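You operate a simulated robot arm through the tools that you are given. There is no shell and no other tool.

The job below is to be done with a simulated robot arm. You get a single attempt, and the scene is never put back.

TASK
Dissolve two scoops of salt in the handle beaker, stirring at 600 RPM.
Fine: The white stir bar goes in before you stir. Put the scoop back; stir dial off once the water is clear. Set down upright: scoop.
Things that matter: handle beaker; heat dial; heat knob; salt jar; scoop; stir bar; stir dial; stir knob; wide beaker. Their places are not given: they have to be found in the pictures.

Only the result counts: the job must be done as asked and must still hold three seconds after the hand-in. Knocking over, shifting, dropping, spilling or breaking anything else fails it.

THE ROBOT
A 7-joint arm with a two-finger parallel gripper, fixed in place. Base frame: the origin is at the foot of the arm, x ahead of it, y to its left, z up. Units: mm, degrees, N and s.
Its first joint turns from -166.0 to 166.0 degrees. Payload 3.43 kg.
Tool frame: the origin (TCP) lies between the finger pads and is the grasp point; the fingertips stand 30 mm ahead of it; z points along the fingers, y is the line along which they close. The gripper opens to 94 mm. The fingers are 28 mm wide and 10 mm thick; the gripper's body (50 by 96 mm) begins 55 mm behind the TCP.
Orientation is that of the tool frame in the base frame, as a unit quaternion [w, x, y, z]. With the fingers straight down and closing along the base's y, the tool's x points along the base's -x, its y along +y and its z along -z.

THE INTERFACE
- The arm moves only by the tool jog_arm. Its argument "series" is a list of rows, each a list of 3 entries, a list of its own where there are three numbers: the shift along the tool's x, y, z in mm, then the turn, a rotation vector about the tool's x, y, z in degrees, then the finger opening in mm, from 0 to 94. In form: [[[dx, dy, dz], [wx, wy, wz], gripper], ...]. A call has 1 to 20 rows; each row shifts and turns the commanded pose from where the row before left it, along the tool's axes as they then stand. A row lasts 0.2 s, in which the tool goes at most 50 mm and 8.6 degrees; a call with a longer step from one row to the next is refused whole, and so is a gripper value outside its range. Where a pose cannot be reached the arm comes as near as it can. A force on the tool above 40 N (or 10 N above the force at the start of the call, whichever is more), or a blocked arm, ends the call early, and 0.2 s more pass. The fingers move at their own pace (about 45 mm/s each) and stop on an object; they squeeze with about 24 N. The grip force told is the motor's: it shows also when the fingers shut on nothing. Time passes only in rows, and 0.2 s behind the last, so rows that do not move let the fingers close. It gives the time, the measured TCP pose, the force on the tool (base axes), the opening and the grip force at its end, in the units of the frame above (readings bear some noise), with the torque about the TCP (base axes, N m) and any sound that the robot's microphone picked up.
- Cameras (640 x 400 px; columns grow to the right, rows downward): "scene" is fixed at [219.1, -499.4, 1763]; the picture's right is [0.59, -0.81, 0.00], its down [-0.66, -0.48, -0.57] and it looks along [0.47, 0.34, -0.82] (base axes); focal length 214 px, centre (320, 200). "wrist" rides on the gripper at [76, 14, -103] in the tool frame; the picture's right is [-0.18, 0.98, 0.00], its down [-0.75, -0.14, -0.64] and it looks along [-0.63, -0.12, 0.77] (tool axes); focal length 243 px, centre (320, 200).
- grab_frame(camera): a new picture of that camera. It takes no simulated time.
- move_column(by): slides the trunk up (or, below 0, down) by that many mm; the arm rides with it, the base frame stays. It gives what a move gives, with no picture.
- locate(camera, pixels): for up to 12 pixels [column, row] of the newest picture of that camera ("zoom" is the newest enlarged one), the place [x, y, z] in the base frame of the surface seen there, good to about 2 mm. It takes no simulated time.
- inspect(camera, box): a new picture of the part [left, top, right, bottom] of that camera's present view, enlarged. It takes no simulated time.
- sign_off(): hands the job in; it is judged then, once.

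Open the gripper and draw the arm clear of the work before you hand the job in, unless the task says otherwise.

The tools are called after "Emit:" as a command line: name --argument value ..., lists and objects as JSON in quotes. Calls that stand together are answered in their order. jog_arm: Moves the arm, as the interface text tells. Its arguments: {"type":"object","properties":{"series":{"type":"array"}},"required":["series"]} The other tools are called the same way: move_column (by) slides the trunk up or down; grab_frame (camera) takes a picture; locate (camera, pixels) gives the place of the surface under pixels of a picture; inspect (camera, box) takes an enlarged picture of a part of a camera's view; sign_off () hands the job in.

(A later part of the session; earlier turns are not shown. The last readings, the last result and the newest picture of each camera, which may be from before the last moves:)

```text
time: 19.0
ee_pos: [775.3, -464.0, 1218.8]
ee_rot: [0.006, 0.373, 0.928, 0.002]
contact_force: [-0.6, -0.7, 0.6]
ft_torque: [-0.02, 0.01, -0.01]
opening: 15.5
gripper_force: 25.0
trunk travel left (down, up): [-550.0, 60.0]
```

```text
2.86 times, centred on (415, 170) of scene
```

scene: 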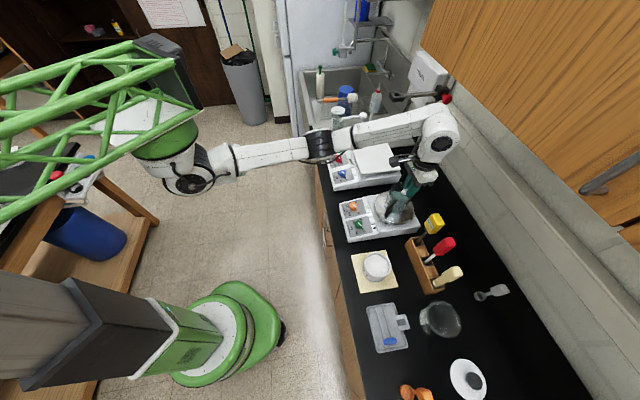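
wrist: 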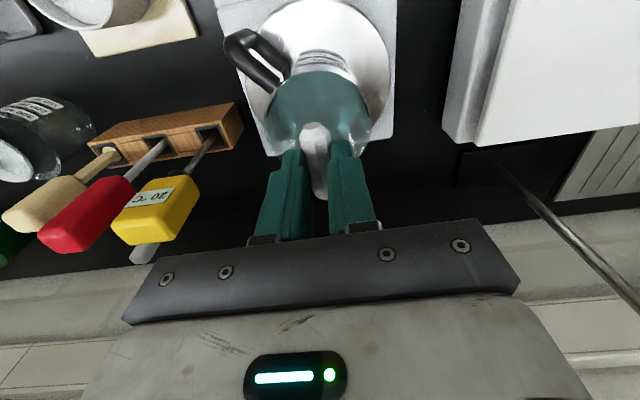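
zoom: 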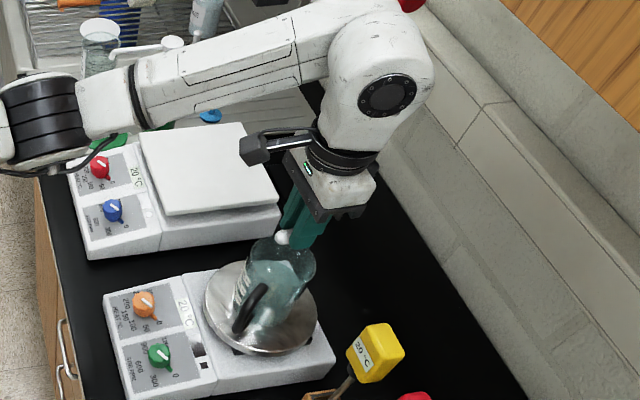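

TCP is centred on the beaker. I lower the bar into the water to TCP z≈1115, well inside the glass and with the gripper body above the rim.

Emit:
jog_arm --series '[[[0, 0, 15], [0, 0, 0], 8], [[0, 0, 15], [0, 0, 0], 8], [[0, 0, 15], [0, 0, 0], 8], [[0, 0, 0], [0, 0, 0], 8]]'

Emit:
inspect --camera "wrist" --box '[220, 60, 420, 200]'

```text
time: 20.0
ee_pos: [776.6, -463.5, 1173.4]
ee_rot: [0.005, 0.374, 0.928, 0.001]
contact_force: [0.4, 0.1, 0.2]
ft_torque: [0.02, 0.03, -0.01]
opening: 15.8
gripper_force: 24.5
trunk travel left (down, up): [-550.0, 60.0]
```

```text
2.86 times, centred on (320, 130) of wrist
```

zoom: 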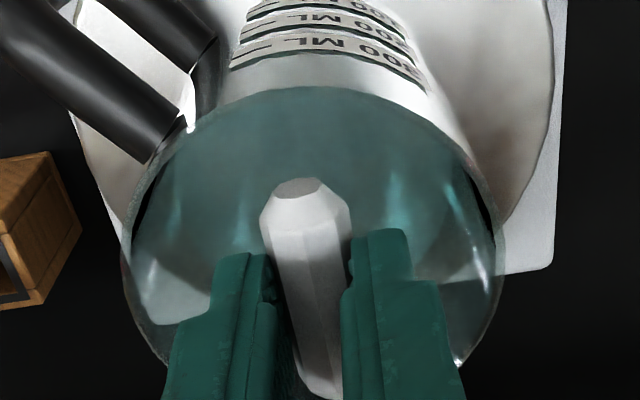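

The bar is centred in the mouth. I lower another 58 mm in small steps.

Emit:
jog_arm --series '[[[0, 0, 12], [0, 0, 0], 8], [[0, 0, 12], [0, 0, 0], 8], [[0, 0, 12], [0, 0, 0], 8], [[0, 0, 12], [0, 0, 0], 8], [[0, 0, 10], [0, 0, 0], 8], [[0, 0, 0], [0, 0, 0], 8]]'

Emit:
grab_frame --camera "wrist"

Emit:
inspect --camera "scene" --box '[360, 130, 440, 230]'

```text
time: 21.4
ee_pos: [778.5, -462.2, 1115.6]
ee_rot: [0.006, 0.374, 0.928, 0.001]
contact_force: [-0.7, -0.1, -0.3]
ft_torque: [-0.01, 0.03, 0.0]
opening: 15.8
gripper_force: 24.5
trunk travel left (down, up): [-550.0, 60.0]
```

```text
taken
```

wrist: 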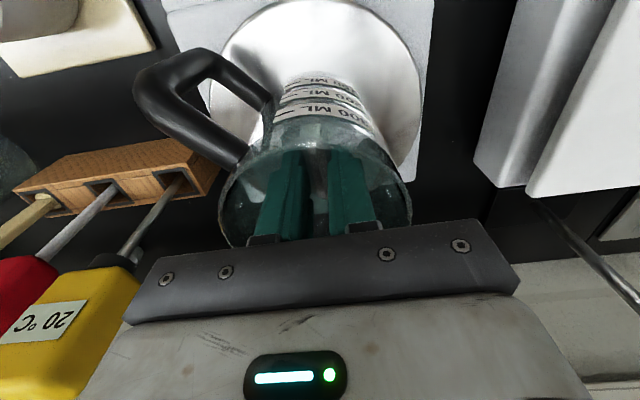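

```text
4.00 times, centred on (400, 180) of scene
```

zoom: 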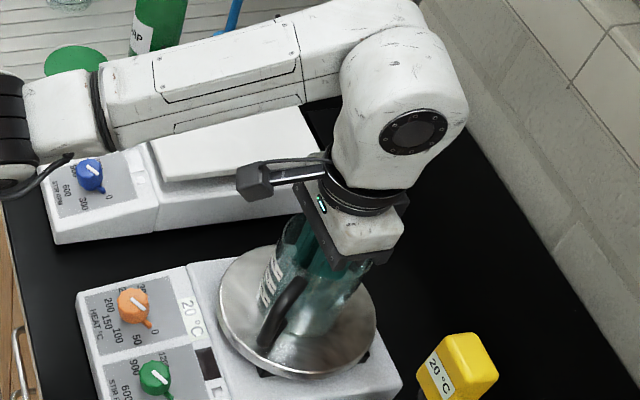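

The fingers and bar are inside the water. I open the fingers a little to release the bar.

Emit:
jog_arm --series '[[[0, 0, 0], [0, 0, 0], 20], [[0, 0, 0], [0, 0, 0], 26], [[0, 0, 0], [0, 0, 0], 30], [[0, 0, 0], [0, 0, 0], 30], [[0, 0, 0], [0, 0, 0], 30]]'

Emit:
inspect --camera "wrist" --box '[200, 80, 440, 250]'

```text
time: 22.6
ee_pos: [778.4, -464.1, 1116.0]
ee_rot: [0.005, 0.375, 0.927, 0.002]
contact_force: [-0.5, -0.4, 0.4]
ft_torque: [0.01, -0.03, 0.01]
opening: 30.2
gripper_force: 0.1
trunk travel left (down, up): [-550.0, 60.0]
```

```text
2.35 times, centred on (320, 165) of wrist
```

zoom: 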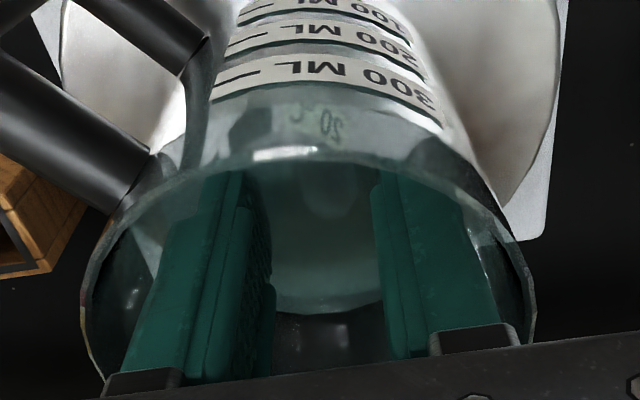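

The bar has left the fingers and is seen lower in the water around (330,195). I withdraw straight up and look in.

Emit:
jog_arm --series '[[[0, 0, -12], [0, 0, 0], 30], [[0, 0, -15], [0, 0, 0], 30], [[0, 0, -20], [0, 0, 0], 30], [[0, 0, -20], [0, 0, 0], 30], [[0, 0, -20], [0, 0, 0], 30], [[0, 0, -10], [0, 0, 0], 30], [[30, 0, 0], [0, 0, 0], 30], [[30, 0, 0], [0, 0, 0], 30], [[0, 0, 0], [0, 0, 0], 30]]'

Emit:
grab_frame --camera "wrist"

Emit:
inspect --camera "wrist" --box '[230, 60, 400, 200]'

```text
time: 24.6
ee_pos: [732.1, -422.4, 1213.3]
ee_rot: [0.006, 0.373, 0.928, 0.001]
contact_force: [-0.3, -0.4, -0.6]
ft_torque: [-0.02, -0.03, 0.01]
opening: 30.0
gripper_force: 0.1
trunk travel left (down, up): [-550.0, 60.0]
```

```text
taken
```

wrist: 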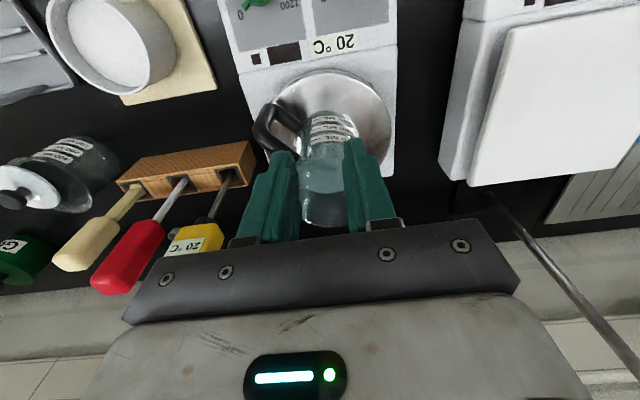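

```text
2.86 times, centred on (315, 130) of wrist
```

zoom: 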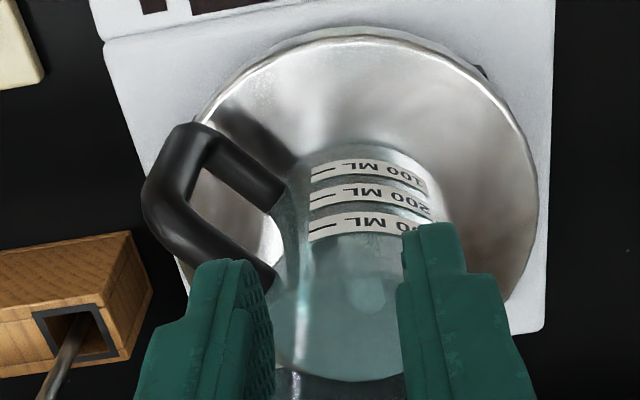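

The bar is in the beaker. Before handling the scoop I locate points of the robot's own base, shoulder and floor in the scene to understand the reach geometry, and check the beaker in the scene view.

Emit:
grab_frame --camera "scene"

Emit:
locate --camera "scene" --pixels '[[290, 270], [215, 340], [180, 340], [250, 300], [100, 320], [20, 370], [165, 150], [195, 185], [170, 60], [100, 130], [60, 100], [150, 210]]'

Emit:
inspect --camera "scene" --box '[120, 100, 260, 200]'

Emit:
inspect --camera "scene" --box '[370, 165, 440, 235]'

```text
taken
```

scene: 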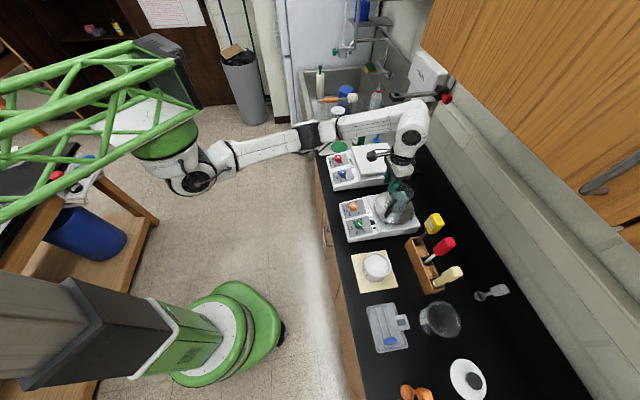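

```text
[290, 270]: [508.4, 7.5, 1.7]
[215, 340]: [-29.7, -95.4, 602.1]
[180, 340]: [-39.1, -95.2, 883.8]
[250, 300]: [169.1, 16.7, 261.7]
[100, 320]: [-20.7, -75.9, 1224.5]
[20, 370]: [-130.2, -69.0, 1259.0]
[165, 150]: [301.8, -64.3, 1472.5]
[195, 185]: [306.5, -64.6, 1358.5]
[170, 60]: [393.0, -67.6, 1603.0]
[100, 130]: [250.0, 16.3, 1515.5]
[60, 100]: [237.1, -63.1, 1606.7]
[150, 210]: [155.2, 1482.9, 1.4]
```

```text
4.00 times, centred on (190, 150) of scene
```

zoom: 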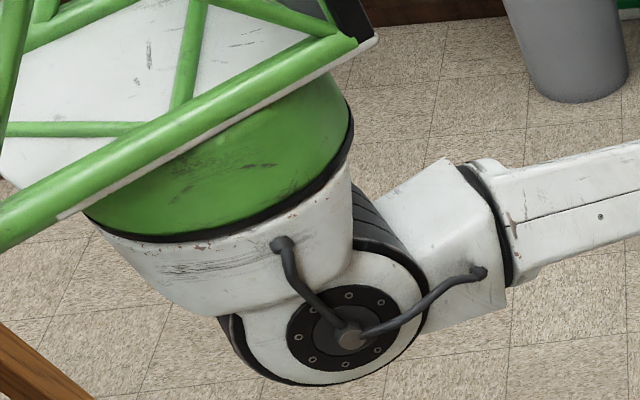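

```text
5.71 times, centred on (405, 200) of scene
```

zoom: 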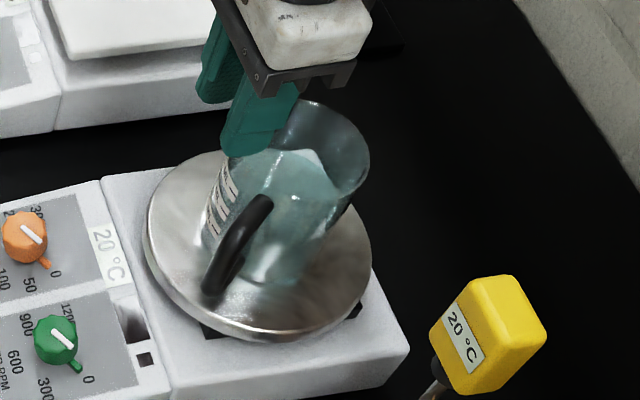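

The arm hangs at about (330,0), so the grey scoop might be reachable too. I move to look closely at the grey scoop and compare it with the orange one before choosing.

Emit:
jog_arm --series '[[[0, 0, -25], [0, 0, 0], 60], [[0, 0, -22], [0, 0, 0], 94], [[0, -41, 0], [0, 0, 0], 94], [[0, -41, 0], [0, 0, 0], 94], [[0, -41, 0], [0, 0, 0], 94], [[0, -41, 0], [0, 0, 0], 94], [[0, -41, 0], [0, 0, 0], 94], [[0, -41, 0], [0, 0, 0], 94], [[0, 0, 0], [0, 0, 0], 94]]'

Emit:
grab_frame --camera "wrist"

Emit:
inspect --camera "scene" --box '[370, 165, 440, 235]'

```text
time: 26.6
ee_pos: [562.0, -598.6, 1257.1]
ee_rot: [0.005, 0.374, 0.927, 0.002]
contact_force: [-0.2, 0.3, -0.4]
ft_torque: [0.02, 0.03, -0.02]
opening: 94.4
gripper_force: 0.1
trunk travel left (down, up): [-550.0, 60.0]
```

```text
taken
```

wrist: 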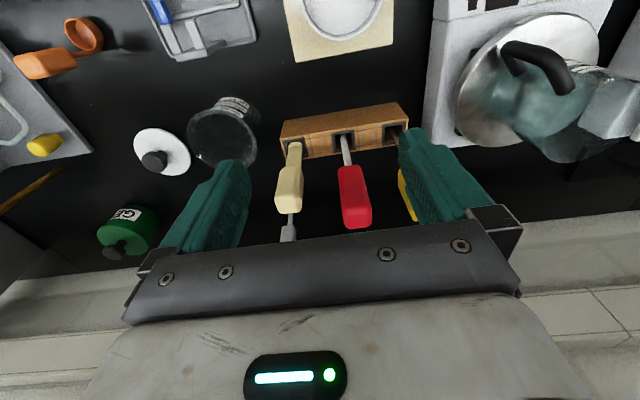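

```text
5.71 times, centred on (405, 200) of scene
```

zoom: 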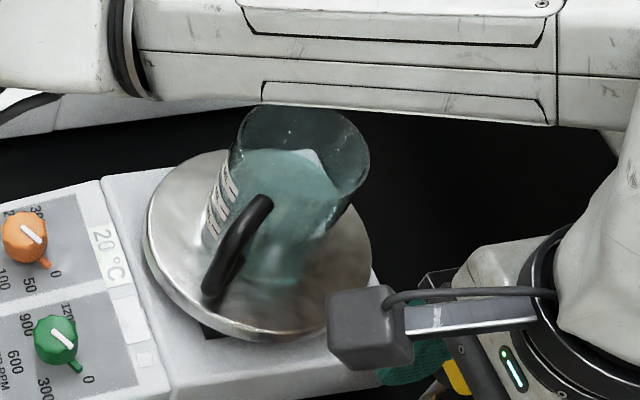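

The grey scoop is hidden behind the gripper at about (290,235). I pitch the wrist outward 24° to see it.

Emit:
jog_arm --series '[[[0, 0, 0], [0, -8, 0], 94], [[0, 0, 0], [0, -8, 0], 94], [[0, 0, 0], [0, -8, 0], 94], [[0, 0, 0], [0, 0, 0], 94]]'

Emit:
grab_frame --camera "wrist"

Emit:
inspect --camera "wrist" --box '[230, 100, 410, 230]'

```text
time: 27.6
ee_pos: [562.2, -599.5, 1257.2]
ee_rot: [0.199, 0.365, 0.906, -0.077]
contact_force: [0.3, 0.5, -0.6]
ft_torque: [0.0, 0.0, 0.01]
opening: 94.0
gripper_force: 0.0
trunk travel left (down, up): [-550.0, 60.0]
```

```text
taken
```

wrist: 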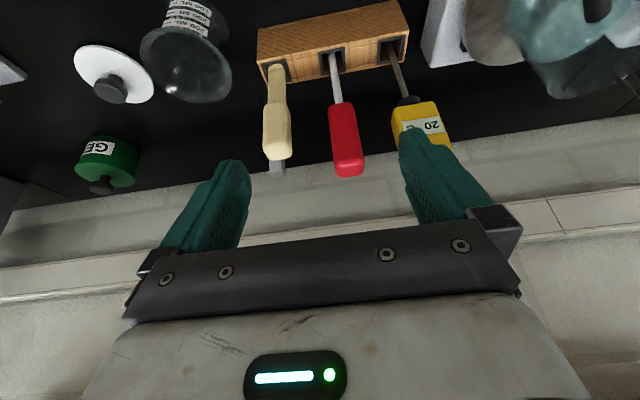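

```text
3.08 times, centred on (320, 165) of wrist
```

zoom: 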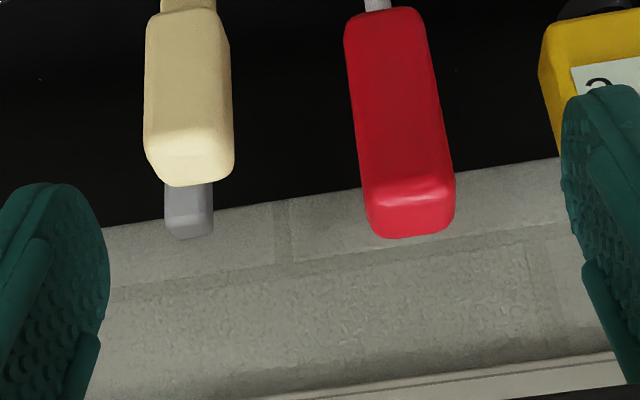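

The cream tool hides the grey scoop; I slide left 80 mm to reveal it.

Emit:
jog_arm --series '[[[0, -40, 0], [0, 0, 0], 94], [[0, -40, 0], [0, 0, 0], 94], [[0, 0, 0], [0, 0, 0], 94]]'

Emit:
grab_frame --camera "wrist"

Emit:
inspect --camera "wrist" --box '[270, 80, 400, 190]'

```text
time: 28.4
ee_pos: [506.1, -658.7, 1259.0]
ee_rot: [0.199, 0.365, 0.906, -0.075]
contact_force: [0.4, -0.2, 0.6]
ft_torque: [0.05, -0.01, 0.02]
opening: 94.0
gripper_force: 0.1
trunk travel left (down, up): [-550.0, 60.0]
```

```text
taken
```

wrist: 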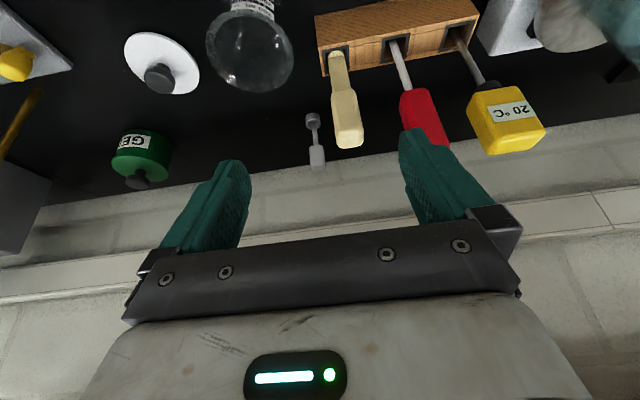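

```text
3.64 times, centred on (335, 135) of wrist
```

zoom: 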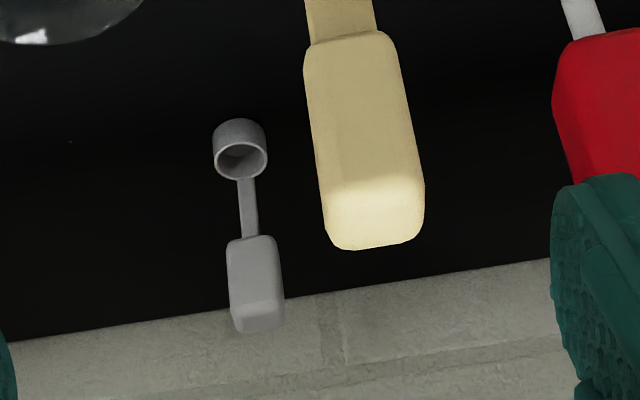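

The grey scoop is now visible at zoom (245,225). I locate its cup rim and handle to compare size with the orange one.

Emit:
locate --camera "zoom" --pixels '[[240, 128], [216, 165], [265, 165], [241, 178], [240, 155], [247, 205], [254, 260], [256, 318], [232, 265], [276, 265], [228, 135], [262, 135]]'

```text
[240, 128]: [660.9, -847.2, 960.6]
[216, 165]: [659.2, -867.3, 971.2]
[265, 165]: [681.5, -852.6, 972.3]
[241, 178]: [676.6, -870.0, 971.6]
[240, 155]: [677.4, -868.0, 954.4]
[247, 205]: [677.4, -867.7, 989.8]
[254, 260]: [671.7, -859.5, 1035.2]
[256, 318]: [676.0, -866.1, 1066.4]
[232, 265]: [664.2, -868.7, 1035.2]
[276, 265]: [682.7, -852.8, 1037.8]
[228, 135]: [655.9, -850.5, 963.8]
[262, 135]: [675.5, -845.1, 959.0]
```

The grey cup is only ~27 mm wide and lies beyond the stated reach at 1089 mm from the base axis, while the orange one has a ~37 mm cup and stands in the working row, so I use the orange scoop. I go to a closer viewing pose in front of it.

Emit:
jog_arm --series '[[[31.5, -26.5, 8.6], [0, 0, 0], 94], [[31.5, -26.5, 8.6], [0, 0, 0], 94], [[31.5, -26.5, 8.6], [0, 0, 0], 94], [[31.5, -26.5, 8.6], [0, 0, 0], 94], [[31.5, -26.5, 8.6], [0, 0, 0], 94], [[31.5, -26.5, 8.6], [0, 0, 0], 94], [[31.5, -26.5, 8.6], [0, 0, 0], 94], [[31.5, -26.5, 8.6], [0, 0, 0], 94], [[0, 0, 0], [0, 0, 0], 94]]'

Emit:
grab_frame --camera "wrist"

```text
time: 30.4
ee_pos: [216.0, -670.5, 1088.4]
ee_rot: [0.198, 0.366, 0.906, -0.076]
contact_force: [-0.2, -0.2, -0.1]
ft_torque: [-0.03, -0.03, 0.01]
opening: 93.9
gripper_force: 0.0
trunk travel left (down, up): [-550.0, 60.0]
```

```text
taken
```

wrist: 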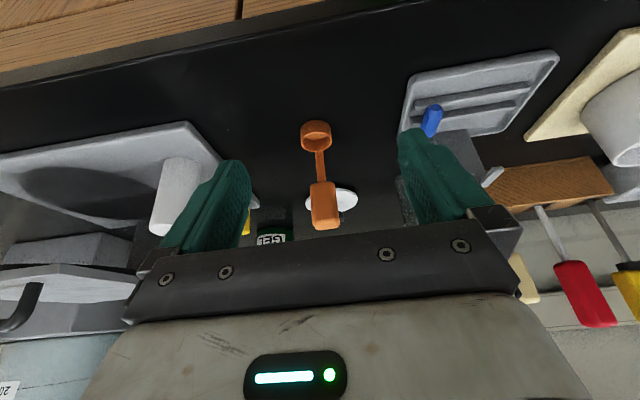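

The scoop stands at (318,175), well framed. I enlarge it and locate its rim, stem and handle corners.

Emit:
inspect --camera "wrist" --box '[260, 110, 380, 240]'

Emit:
locate --camera "zoom" --pixels '[[180, 80], [268, 75], [225, 45], [225, 110], [222, 85], [245, 160], [245, 195], [220, 250], [275, 245], [248, 300], [250, 345], [225, 330]]'

```text
3.08 times, centred on (320, 175) of wrist
```

zoom: 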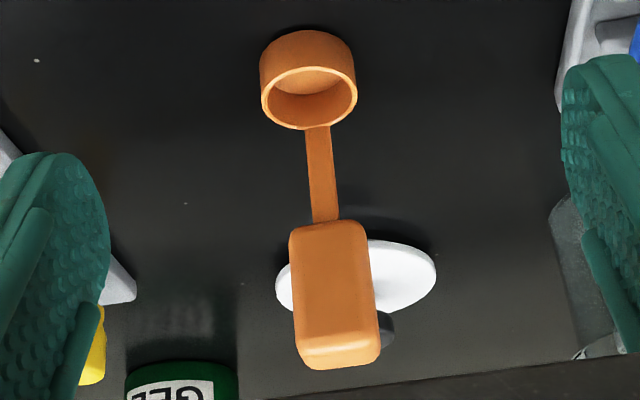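

```text
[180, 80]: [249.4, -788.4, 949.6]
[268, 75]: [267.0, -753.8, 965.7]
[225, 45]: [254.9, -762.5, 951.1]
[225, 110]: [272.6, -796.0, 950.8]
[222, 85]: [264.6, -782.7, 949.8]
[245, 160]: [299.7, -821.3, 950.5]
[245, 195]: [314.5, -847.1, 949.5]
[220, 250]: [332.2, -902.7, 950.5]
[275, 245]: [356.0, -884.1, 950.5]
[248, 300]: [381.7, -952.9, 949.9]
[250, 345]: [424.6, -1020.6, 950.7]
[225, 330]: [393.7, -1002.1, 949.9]
```

I now locate the actual pixels: rim at (263..356,98), stem at (322,170), handle face (290..375, 225..365).

Emit:
locate --camera "zoom" --pixels '[[265, 97], [354, 97], [310, 126], [310, 70], [310, 88], [322, 170], [312, 190], [333, 190], [332, 232], [297, 260], [366, 255], [335, 300]]'

Emit:
locate --camera "zoom" --pixels '[[300, 320], [372, 315], [338, 335], [310, 360], [370, 355], [340, 363], [318, 135], [263, 70], [354, 65], [308, 33], [330, 140], [375, 310]]'

```text
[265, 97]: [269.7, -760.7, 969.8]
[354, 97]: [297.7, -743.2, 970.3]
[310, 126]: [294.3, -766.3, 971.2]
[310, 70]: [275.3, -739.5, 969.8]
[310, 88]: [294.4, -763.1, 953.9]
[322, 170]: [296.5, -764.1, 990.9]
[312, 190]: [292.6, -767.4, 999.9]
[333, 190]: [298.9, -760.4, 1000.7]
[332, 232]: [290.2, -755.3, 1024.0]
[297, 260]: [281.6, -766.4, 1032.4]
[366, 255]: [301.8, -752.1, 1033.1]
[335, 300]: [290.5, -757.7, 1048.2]
```

```text
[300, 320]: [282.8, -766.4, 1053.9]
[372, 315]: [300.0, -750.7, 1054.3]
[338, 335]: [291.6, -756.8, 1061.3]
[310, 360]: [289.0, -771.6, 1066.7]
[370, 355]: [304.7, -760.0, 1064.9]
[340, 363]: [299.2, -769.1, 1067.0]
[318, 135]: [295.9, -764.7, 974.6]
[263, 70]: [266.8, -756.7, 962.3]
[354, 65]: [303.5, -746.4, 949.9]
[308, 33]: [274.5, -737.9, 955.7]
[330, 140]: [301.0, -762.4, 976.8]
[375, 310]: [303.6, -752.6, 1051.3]
```

Cup centre ≈(284,-752.5), rim z 970.5, stem at (296,-765), handle ≈25 mm wide centred ≈(297,-765), z 1022–1067, scoop facing about -52°. I turn the tool to that yaw and pitch it to 60° from vertical so I can later roll the scoop sideways to pour.

Emit:
jog_arm --series '[[[0, 0, 0], [3.38, 0, 7.58], 94], [[0, 0, 0], [0, -7.2, 0], 80], [[0, 0, 0], [0, -7.2, 0], 70], [[0, 0, 0], [0, -7.2, 0], 60], [[0, 0, 0], [0, -7.2, 0], 56], [[0, 0, 0], [0, -7.2, 0], 56], [[0, 0, 0], [0, 0, 0], 56]]'

Emit:
grab_frame --camera "wrist"

Emit:
grab_frame --camera "scene"

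```text
time: 32.0
ee_pos: [216.2, -670.2, 1088.6]
ee_rot: [0.454, 0.381, 0.775, -0.218]
contact_force: [0.7, 0.8, -0.5]
ft_torque: [-0.01, 0.02, 0.01]
opening: 55.9
gripper_force: 0.0
trunk travel left (down, up): [-550.0, 60.0]
```

```text
taken
```

wrist: 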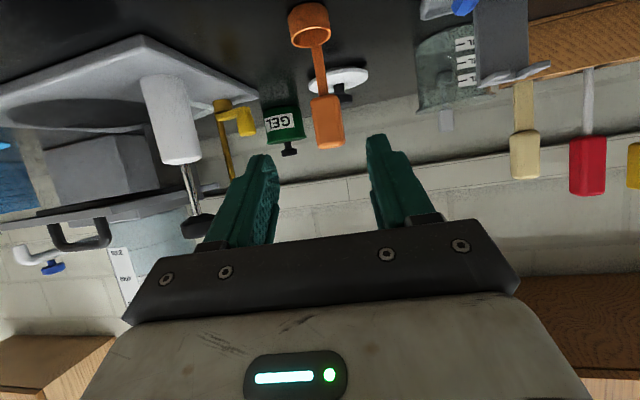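

```text
taken
```

scene: 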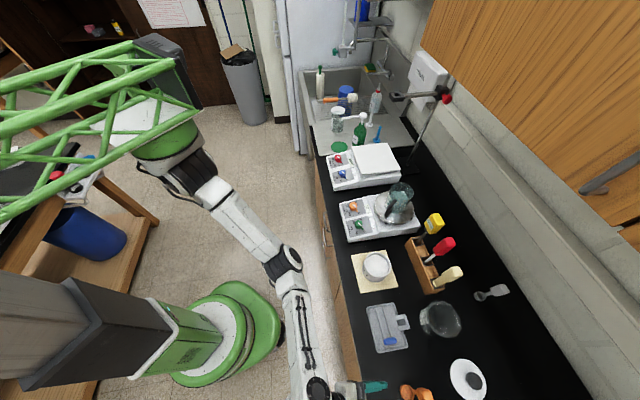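

The tool is now pitched 60° with the scoop at (322,80) ahead. I enlarge and re-locate the handle from this angle for the final grip alignment.

Emit:
inspect --camera "wrist" --box '[270, 0, 390, 170]'

Emit:
locate --camera "wrist" --pixels '[[315, 105], [338, 102], [327, 122], [318, 140], [341, 137], [330, 143], [320, 70], [300, 26], [327, 24], [310, 42], [346, 120], [327, 98]]'

```text
2.35 times, centred on (330, 85) of wrist
```

zoom: 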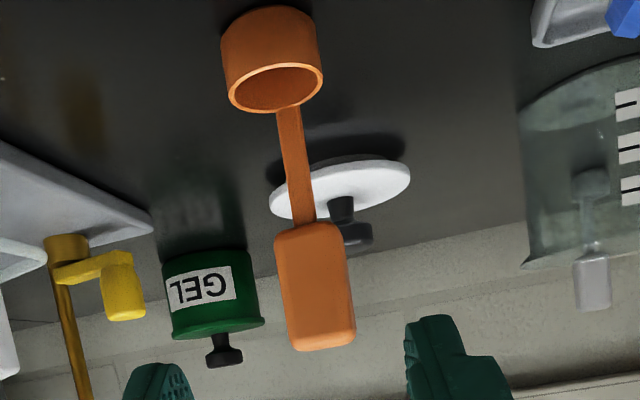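

```text
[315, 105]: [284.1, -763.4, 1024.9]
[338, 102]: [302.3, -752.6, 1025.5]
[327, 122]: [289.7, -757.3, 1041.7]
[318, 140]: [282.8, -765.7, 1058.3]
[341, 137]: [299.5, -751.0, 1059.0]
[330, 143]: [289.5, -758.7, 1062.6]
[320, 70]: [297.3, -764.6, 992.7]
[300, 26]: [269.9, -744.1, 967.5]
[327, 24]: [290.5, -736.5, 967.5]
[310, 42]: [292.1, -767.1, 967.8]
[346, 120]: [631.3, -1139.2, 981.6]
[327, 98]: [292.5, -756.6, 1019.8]
```

Handle front face centre is (291.5,-757.5), so its centre is ≈(297.5,-765). I move to the pre-grasp point 80 mm back along the tool axis.

Emit:
jog_arm --series '[[[-12, 2.6, 24.6], [0, 0, 0], 56], [[-12, 2.6, 24.6], [0, 0, 0], 56], [[0, 0, 0], [0, 0, 0], 56]]'

Emit:
grab_frame --camera "wrist"

Emit:
inspect --camera "wrist" --box '[220, 60, 420, 230]'

```text
time: 32.8
ee_pos: [254.2, -710.1, 1086.3]
ee_rot: [0.453, 0.382, 0.775, -0.218]
contact_force: [1.4, 0.6, 0.0]
ft_torque: [0.02, -0.02, 0.01]
opening: 55.9
gripper_force: 0.0
trunk travel left (down, up): [-550.0, 60.0]
```

```text
taken
```

wrist: 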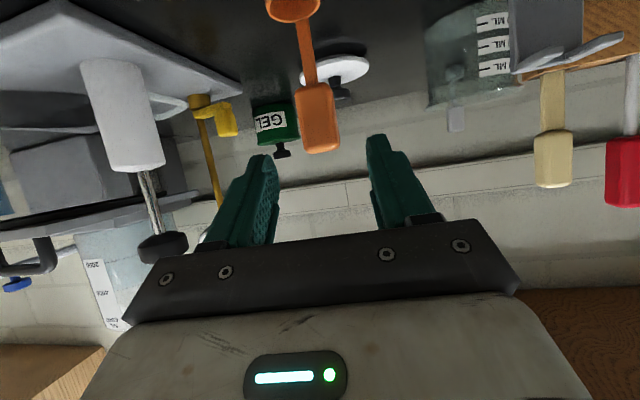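

```text
2.35 times, centred on (320, 145) of wrist
```

zoom: 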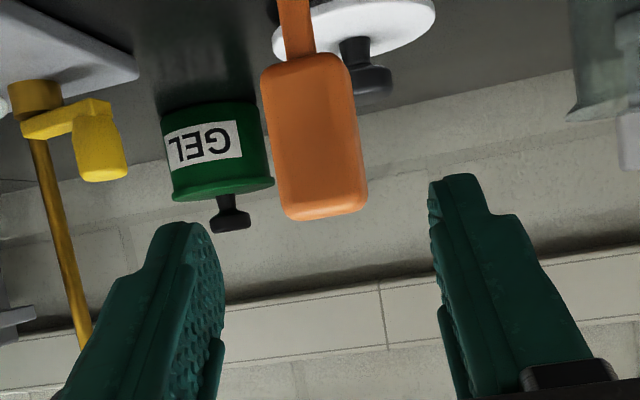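

The handle is centred between the fingers' lines. I advance 60 mm along the tool axis, then check.

Emit:
jog_arm --series '[[[0, 0, 15], [0, 0, 0], 56], [[0, 0, 15], [0, 0, 0], 56], [[0, 0, 15], [0, 0, 0], 56], [[0, 0, 15], [0, 0, 0], 56], [[0, 0, 0], [0, 0, 0], 56]]'

Emit:
inspect --camera "wrist" --box '[220, 60, 420, 230]'

```text
time: 34.0
ee_pos: [284.9, -750.7, 1055.0]
ee_rot: [0.453, 0.382, 0.775, -0.218]
contact_force: [0.1, 0.2, 0.3]
ft_torque: [0.02, 0.03, -0.02]
opening: 56.0
gripper_force: 0.0
trunk travel left (down, up): [-550.0, 60.0]
```

```text
2.35 times, centred on (320, 145) of wrist
```

zoom: 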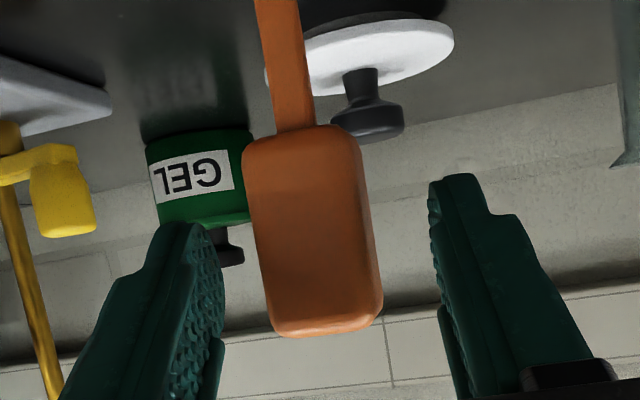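

The handle sits slightly left of centre in the fingers. I locate its face edges to correct the lateral offset and yaw before closing.

Emit:
locate --camera "zoom" --pixels '[[252, 180], [350, 170], [262, 280], [362, 270], [310, 230], [372, 270], [376, 290], [360, 175], [280, 330], [365, 320], [290, 80], [312, 300]]'

```text
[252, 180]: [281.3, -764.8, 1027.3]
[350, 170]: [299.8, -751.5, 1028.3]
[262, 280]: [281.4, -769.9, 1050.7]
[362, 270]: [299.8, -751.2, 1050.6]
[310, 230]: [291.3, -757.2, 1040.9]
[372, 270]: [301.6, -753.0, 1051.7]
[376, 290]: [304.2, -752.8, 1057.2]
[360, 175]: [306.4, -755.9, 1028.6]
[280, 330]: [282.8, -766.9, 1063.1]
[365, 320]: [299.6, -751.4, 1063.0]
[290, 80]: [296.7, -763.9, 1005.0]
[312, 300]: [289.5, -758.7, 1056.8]
```

Numbers show the handle centred within 1 mm laterally and ~3° in yaw. I correct the yaw by 2.5°, advance the last 20 mm and close on the handle.

Emit:
jog_arm --series '[[[0, 0, 5], [-2.2, 0, -1.2], 56], [[0, 0, 8], [0, 0, 0], 56], [[0, 0, 8], [0, 0, 0], 50], [[0, 0, 0], [0, 0, 0], 40], [[0, 0, 0], [0, 0, 0], 32], [[0, 0, 0], [0, 0, 0], 26], [[0, 0, 0], [0, 0, 0], 20], [[0, 0, 0], [0, 0, 0], 18], [[0, 0, 0], [0, 0, 0], 18], [[0, 0, 0], [0, 0, 0], 18]]'

Emit:
inspect --camera "wrist" --box '[220, 0, 420, 230]'

```text
time: 36.2
ee_pos: [297.0, -765.5, 1045.1]
ee_rot: [0.458, 0.366, 0.783, -0.208]
contact_force: [0.5, -0.1, 0.9]
ft_torque: [-0.06, 0.03, 0.0]
opening: 31.9
gripper_force: 24.2
trunk travel left (down, up): [-550.0, 60.0]
```

```text
1.74 times, centred on (320, 115) of wrist
```

zoom: 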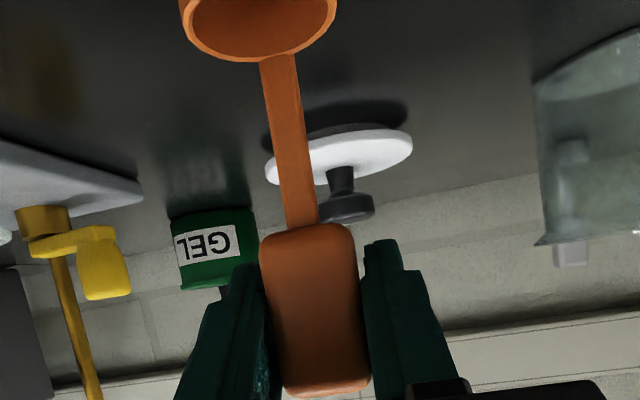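

Gripped at 31.9 mm with 24 N at TCP (297.0,-765.5,1045.1) — I note this pose for the return. I lift straight up 60 mm and check the scoop stays upright.

Emit:
jog_arm --series '[[[-8.7, 0.1, -4.9], [0, 0, 0], 18], [[-13.05, 0.1, -7.4], [0, 0, 0], 18], [[-13.05, 0.1, -7.4], [0, 0, 0], 18], [[-17.4, 0.2, -9.9], [0, 0, 0], 18], [[0, 0, 0], [0, 0, 0], 18]]'

Emit:
grab_frame --camera "wrist"

Emit:
inspect --camera "scene" --box '[300, 320, 440, 400]'

```text
time: 37.4
ee_pos: [297.0, -765.5, 1104.8]
ee_rot: [0.459, 0.364, 0.784, -0.207]
contact_force: [-0.3, 0.2, -0.5]
ft_torque: [-0.01, -0.02, 0.0]
opening: 32.0
gripper_force: 23.8
trunk travel left (down, up): [-550.0, 60.0]
```

```text
taken
```

wrist: 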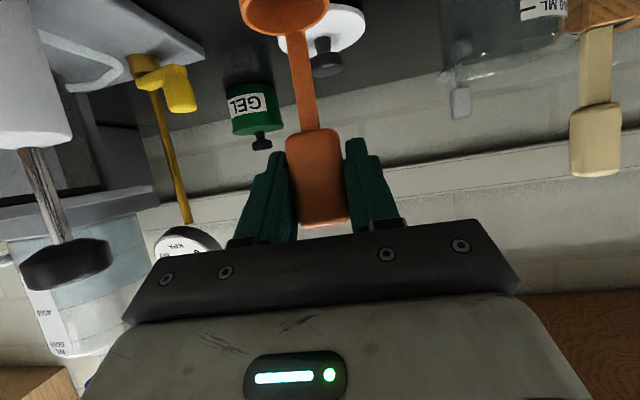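

```text
4.57 times, centred on (370, 360) of scene
```

zoom: 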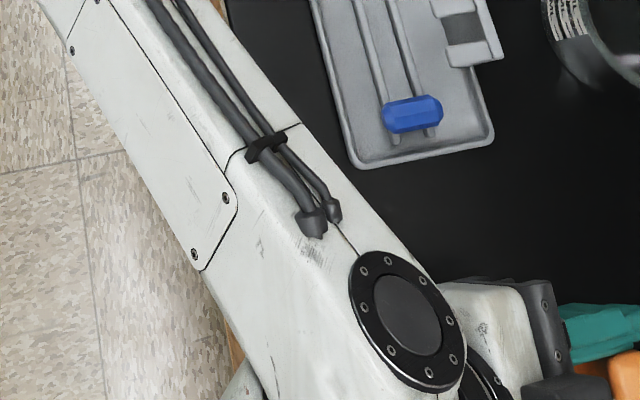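

The scoop is lifted cleanly. I measure the salt jar's rim and salt level from the scene camera while the arm is out of its way.

Emit:
inspect --camera "scene" --box '[350, 240, 405, 295]'

```text
7.27 times, centred on (378, 268) of scene
```

zoom: 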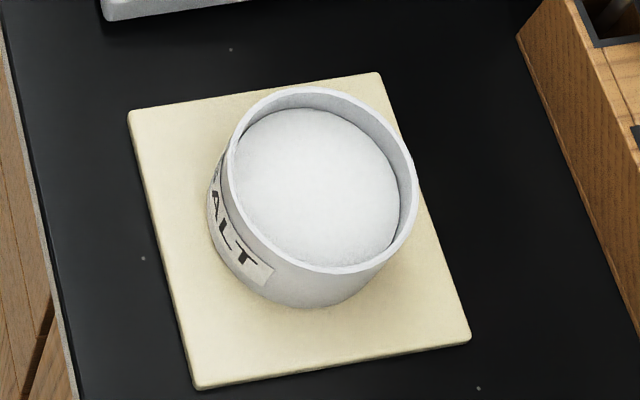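

The jar is clear at zoom (322,180). I locate rim points around it and several on the salt surface.

Emit:
locate --camera "zoom" --pixels '[[300, 91], [232, 180], [410, 190], [340, 269], [275, 105], [390, 130], [255, 235], [395, 245], [315, 180], [260, 180], [370, 190], [320, 240]]'

Emit:
locate --camera "zoom" --pixels '[[150, 115], [375, 80], [465, 335], [200, 385], [300, 290], [225, 230], [300, 130], [350, 130], [280, 220], [360, 240], [400, 150], [396, 190]]'

```text
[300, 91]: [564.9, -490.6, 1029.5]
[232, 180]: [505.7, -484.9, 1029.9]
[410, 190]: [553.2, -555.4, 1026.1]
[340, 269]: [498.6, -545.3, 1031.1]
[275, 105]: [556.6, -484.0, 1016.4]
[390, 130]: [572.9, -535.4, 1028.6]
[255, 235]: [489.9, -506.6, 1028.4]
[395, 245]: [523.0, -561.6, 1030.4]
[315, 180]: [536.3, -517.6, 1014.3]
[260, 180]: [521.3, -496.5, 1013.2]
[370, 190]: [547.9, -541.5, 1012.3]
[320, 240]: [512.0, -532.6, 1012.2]
```

```text
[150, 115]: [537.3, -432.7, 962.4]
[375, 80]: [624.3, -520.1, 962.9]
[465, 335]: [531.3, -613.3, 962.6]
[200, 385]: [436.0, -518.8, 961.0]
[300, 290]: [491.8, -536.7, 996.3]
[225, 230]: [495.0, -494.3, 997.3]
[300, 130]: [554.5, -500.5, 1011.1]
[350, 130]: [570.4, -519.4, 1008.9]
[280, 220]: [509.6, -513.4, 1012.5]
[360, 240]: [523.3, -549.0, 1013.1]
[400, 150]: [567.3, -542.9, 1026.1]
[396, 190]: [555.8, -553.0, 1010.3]
```

Jar rim: centre (532,-519.5), inner radius ≈41, rim z 1030, salt surface ≈1013. I raise the scoop high and carry it to a waypoint in front of the beaker to rehearse the pouring roll with the empty cup.

Emit:
jog_arm --series '[[[-40, 0.4, -22.7], [0, 0, 0], 18], [[-40, 0.4, -22.7], [0, 0, 0], 18], [[-40, 0.4, -22.7], [0, 0, 0], 18], [[-40, 0.4, -22.7], [0, 0, 0], 18], [[3.0, 42.8, -4.46], [0, 0, 0], 18], [[3.0, 42.8, -4.46], [0, 0, 0], 18], [[3.0, 42.8, -4.46], [0, 0, 0], 18], [[3.0, 42.8, -4.46], [0, 0, 0], 18], [[3.0, 42.8, -4.46], [0, 0, 0], 18], [[3.0, 42.8, -4.46], [0, 0, 0], 18], [[3.0, 42.8, -4.46], [0, 0, 0], 18], [[3.0, 42.8, -4.46], [0, 0, 0], 18], [[3.0, 42.8, -4.46], [0, 0, 0], 18], [[0, 0, 0], [0, 0, 0], 18]]'

Emit:
grab_frame --camera "wrist"

Emit:
grab_frame --camera "scene"

```text
time: 40.4
ee_pos: [558.5, -479.1, 1289.1]
ee_rot: [0.458, 0.366, 0.783, -0.208]
contact_force: [-0.3, 0.9, 0.2]
ft_torque: [-0.03, -0.01, 0.01]
opening: 31.8
gripper_force: 24.1
trunk travel left (down, up): [-550.0, 60.0]
```

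```text
taken
```

wrist: 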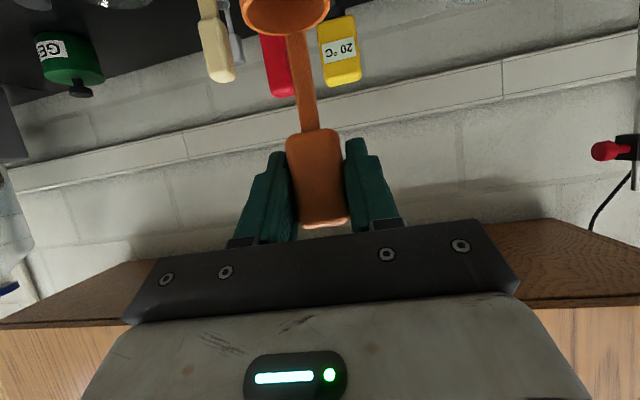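

```text
taken
```

scene: 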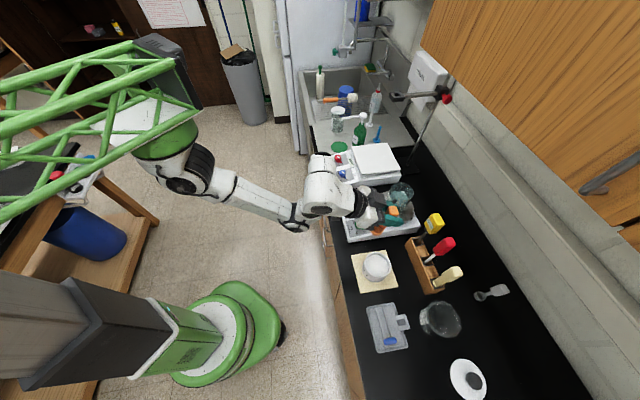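

The scoop hangs steady at the waypoint. I locate its cup rim in the wrist view to verify its offset from the TCP.

Emit:
locate --camera "wrist" --pixels '[[244, 12], [327, 10], [287, 36], [272, 3], [300, 70], [307, 110], [317, 180], [297, 45]]'

Emit:
jog_arm --series '[[[0, 0, 0], [3.95, 0, -6.96], 18], [[0, 0, 0], [3.95, 0, -6.96], 18], [[0, 0, 0], [3.95, 0, -6.96], 18], [[0, 0, 0], [3.95, 0, -6.96], 18], [[0, 0, 0], [3.95, 0, -6.96], 18], [[0, 0, 0], [0, 0, 0], 18]]'

Emit:
grab_frame --camera "scene"

```text
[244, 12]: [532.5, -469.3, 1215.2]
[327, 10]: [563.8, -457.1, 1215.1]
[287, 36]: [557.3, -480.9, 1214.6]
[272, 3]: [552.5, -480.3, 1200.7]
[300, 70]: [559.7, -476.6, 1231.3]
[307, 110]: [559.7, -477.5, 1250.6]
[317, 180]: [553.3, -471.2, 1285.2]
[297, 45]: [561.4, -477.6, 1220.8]
```

```text
time: 41.8
ee_pos: [559.6, -478.1, 1289.4]
ee_rot: [0.307, 0.187, 0.809, -0.465]
contact_force: [-0.7, -0.9, -0.5]
ft_torque: [0.03, -0.04, 0.01]
opening: 31.6
gripper_force: 24.0
trunk travel left (down, up): [-550.0, 60.0]
```

```text
taken
```

scene: 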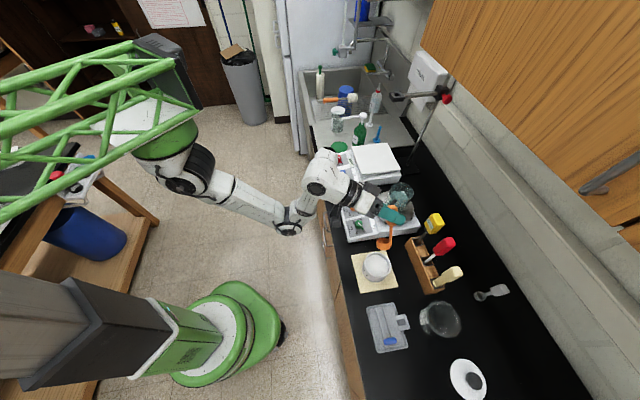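

The first 40° of roll is tracked exactly. I continue to about 104° to confirm the pouring attitude is reachable.

Emit:
jog_arm --series '[[[0, 0, 0], [3.95, 0, -6.96], 18], [[0, 0, 0], [3.95, 0, -6.96], 18], [[0, 0, 0], [3.95, 0, -6.96], 18], [[0, 0, 0], [3.95, 0, -6.96], 18], [[0, 0, 0], [0, 0, 0], 18]]'

Emit:
jog_arm --series '[[[0, 0, 0], [3.95, 0, -6.96], 18], [[0, 0, 0], [3.95, 0, -6.96], 18], [[0, 0, 0], [3.95, 0, -6.96], 18], [[0, 0, 0], [3.95, 0, -6.96], 18], [[0, 0, 0], [0, 0, 0], 18]]'

Emit:
grab_frame --camera "scene"

Emit:
grab_frame --camera "wrist"

```text
time: 43.0
ee_pos: [559.4, -478.8, 1289.9]
ee_rot: [0.158, 0.027, 0.76, -0.63]
contact_force: [0.0, 0.2, -1.4]
ft_torque: [0.0, -0.03, 0.04]
opening: 31.7
gripper_force: 23.9
trunk travel left (down, up): [-550.0, 60.0]
```

```text
time: 44.2
ee_pos: [559.5, -479.4, 1290.1]
ee_rot: [0.003, 0.135, -0.651, 0.747]
contact_force: [-0.5, -0.3, -1.0]
ft_torque: [0.03, -0.03, -0.01]
opening: 31.7
gripper_force: 23.9
trunk travel left (down, up): [-550.0, 60.0]
```

```text
taken
```

scene: 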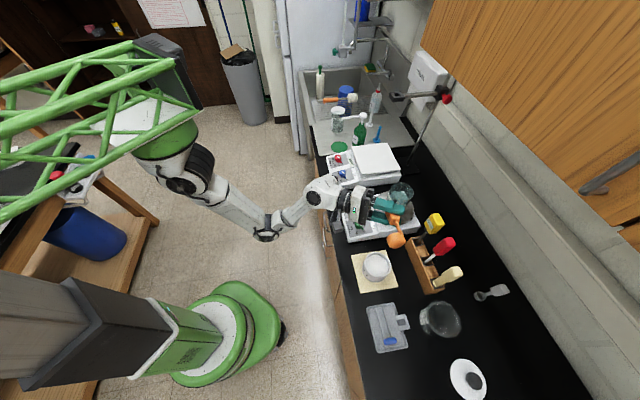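

```text
taken
```

wrist: 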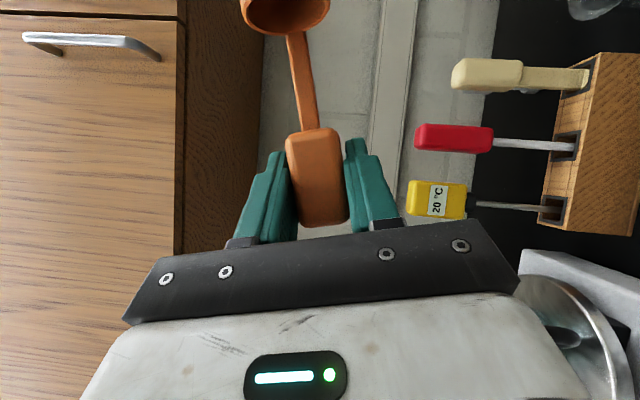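

The roll to ~104° is reachable. I roll back upright, then move over the beaker to rehearse the pour position with the empty cup.

Emit:
jog_arm --series '[[[0, 0, 0], [-3.95, 0, 6.96], 18], [[0, 0, 0], [-3.95, 0, 6.96], 18], [[0, 0, 0], [-3.95, 0, 6.96], 18], [[0, 0, 0], [-3.95, 0, 6.96], 18], [[0, 0, 0], [-3.95, 0, 6.96], 18], [[0, 0, 0], [-3.95, 0, 6.96], 18], [[0, 0, 0], [-3.95, 0, 6.96], 18], [[0, 0, 0], [-3.95, 0, 6.96], 18], [[0, 0, 0], [-3.95, 0, 6.96], 18], [[0, 0, 0], [-3.95, 0, 6.96], 18], [[0, 0, 0], [-3.95, 0, 6.96], 18], [[0, 0, 0], [-3.95, 0, 6.96], 18], [[0, 0, 0], [-3.95, 0, 6.96], 18], [[0, 0, 0], [0, 0, 0], 18]]'

```text
time: 47.2
ee_pos: [559.8, -478.9, 1289.1]
ee_rot: [0.459, 0.365, 0.783, -0.207]
contact_force: [-0.1, 0.2, -0.5]
ft_torque: [0.0, 0.0, -0.02]
opening: 31.8
gripper_force: 24.0
trunk travel left (down, up): [-550.0, 60.0]
```

Back upright exactly as before. I move above the beaker: TCP target (788.7,-476,1289) puts the cup bottom at (776,-463,1195).

Emit:
jog_arm --series '[[[-14.1, 35.4, 25.5], [0, 0, 0], 18], [[-14.1, 35.4, 25.5], [0, 0, 0], 18], [[-14.1, 35.4, 25.5], [0, 0, 0], 18], [[-14.1, 35.4, 25.5], [0, 0, 0], 18], [[-14.1, 35.4, 25.5], [0, 0, 0], 18], [[0, 0, 0], [0, 0, 0], 18]]'

Emit:
grab_frame --camera "scene"

Emit:
inspect --camera "scene" --box '[320, 110, 460, 240]'

```text
time: 48.6
ee_pos: [786.5, -476.2, 1290.2]
ee_rot: [0.458, 0.365, 0.783, -0.208]
contact_force: [0.2, -0.5, -0.4]
ft_torque: [-0.04, -0.02, 0.01]
opening: 31.8
gripper_force: 23.9
trunk travel left (down, up): [-550.0, 60.0]
```

```text
taken
```

scene: 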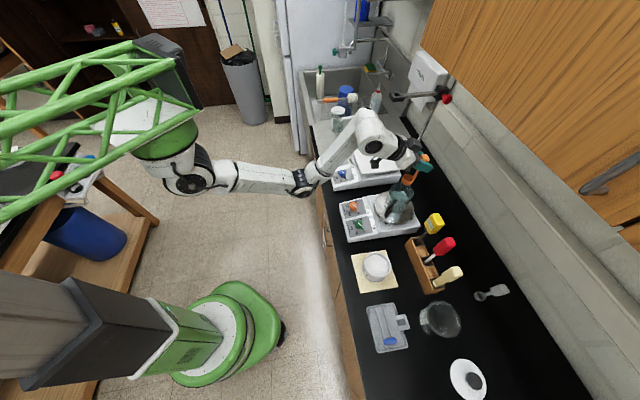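

```text
3.08 times, centred on (390, 175) of scene
```

zoom: 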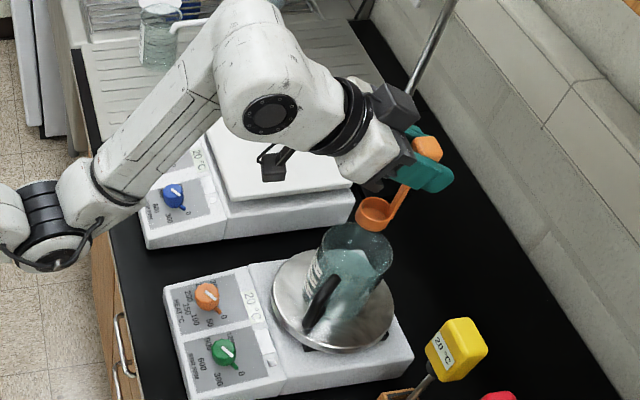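

Good picture: the cup is above the beaker. I check the retort stand's rod position on the right, since the roll swings the gripper that way.

Emit:
locate --camera "zoom" --pixels '[[415, 85], [430, 50], [445, 15], [400, 110], [375, 212], [376, 205], [390, 190], [425, 148], [355, 228], [440, 195], [270, 170], [350, 200]]'

Emit:
grab_frame --camera "wrist"

```text
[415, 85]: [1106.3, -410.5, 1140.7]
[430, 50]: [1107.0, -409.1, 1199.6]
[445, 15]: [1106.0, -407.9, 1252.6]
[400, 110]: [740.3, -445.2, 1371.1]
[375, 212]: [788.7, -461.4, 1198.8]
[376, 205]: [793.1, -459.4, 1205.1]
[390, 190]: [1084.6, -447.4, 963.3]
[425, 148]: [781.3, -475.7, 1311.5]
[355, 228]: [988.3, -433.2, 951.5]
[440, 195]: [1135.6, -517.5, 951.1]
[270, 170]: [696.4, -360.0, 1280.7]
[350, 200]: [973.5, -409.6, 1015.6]
```

```text
taken
```

wrist: 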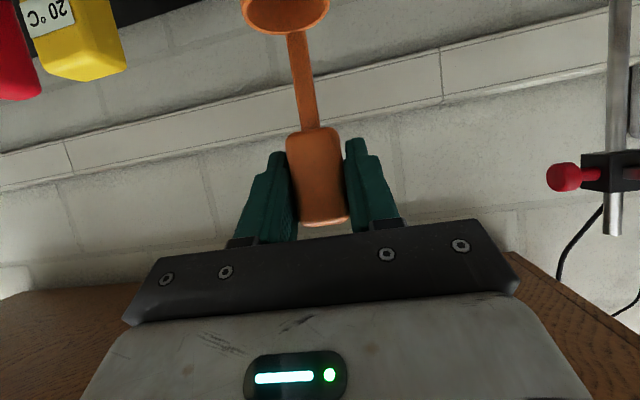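

The rod is at (1106,-410), well beyond. I check the clamp's claw too.

Emit:
locate --camera "scene" --pixels '[[396, 98], [410, 97], [425, 96], [446, 98], [436, 96], [420, 100]]'

```text
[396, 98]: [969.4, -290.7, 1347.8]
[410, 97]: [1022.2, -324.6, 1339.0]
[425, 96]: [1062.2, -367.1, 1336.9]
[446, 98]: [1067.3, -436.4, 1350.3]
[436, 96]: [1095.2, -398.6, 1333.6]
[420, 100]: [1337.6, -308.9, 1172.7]
```

Clear of the path. Now I rehearse the roll pivoting about the cup bottom, 40° first.

Emit:
jog_arm --series '[[[1.06, 13.07, 0.6], [3.95, 0, -6.96], 18], [[1.06, 13.07, 0.6], [3.95, 0, -6.96], 18], [[1.06, 13.07, 0.6], [3.95, 0, -6.96], 18], [[1.06, 13.07, 0.6], [3.95, 0, -6.96], 18], [[1.06, 13.07, 0.6], [3.95, 0, -6.96], 18], [[0, 0, 0], [0, 0, 0], 18]]'

Emit:
inspect --camera "scene" --box '[320, 110, 460, 240]'

```text
time: 50.0
ee_pos: [834.3, -435.8, 1265.2]
ee_rot: [0.307, 0.186, 0.81, -0.464]
contact_force: [0.0, -0.5, -1.3]
ft_torque: [-0.01, -0.01, -0.01]
opening: 31.9
gripper_force: 23.8
trunk travel left (down, up): [-550.0, 60.0]
```

```text
3.08 times, centred on (390, 175) of scene
```

zoom: 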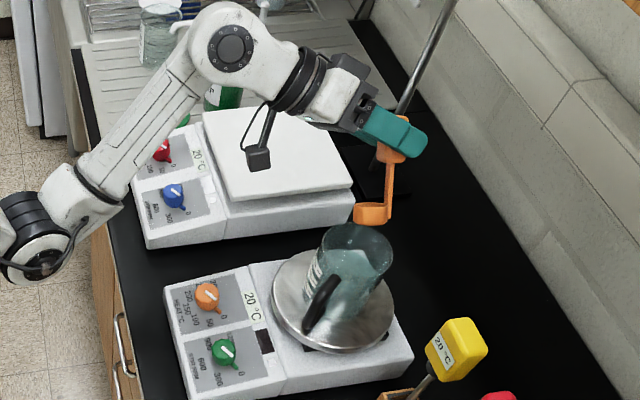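

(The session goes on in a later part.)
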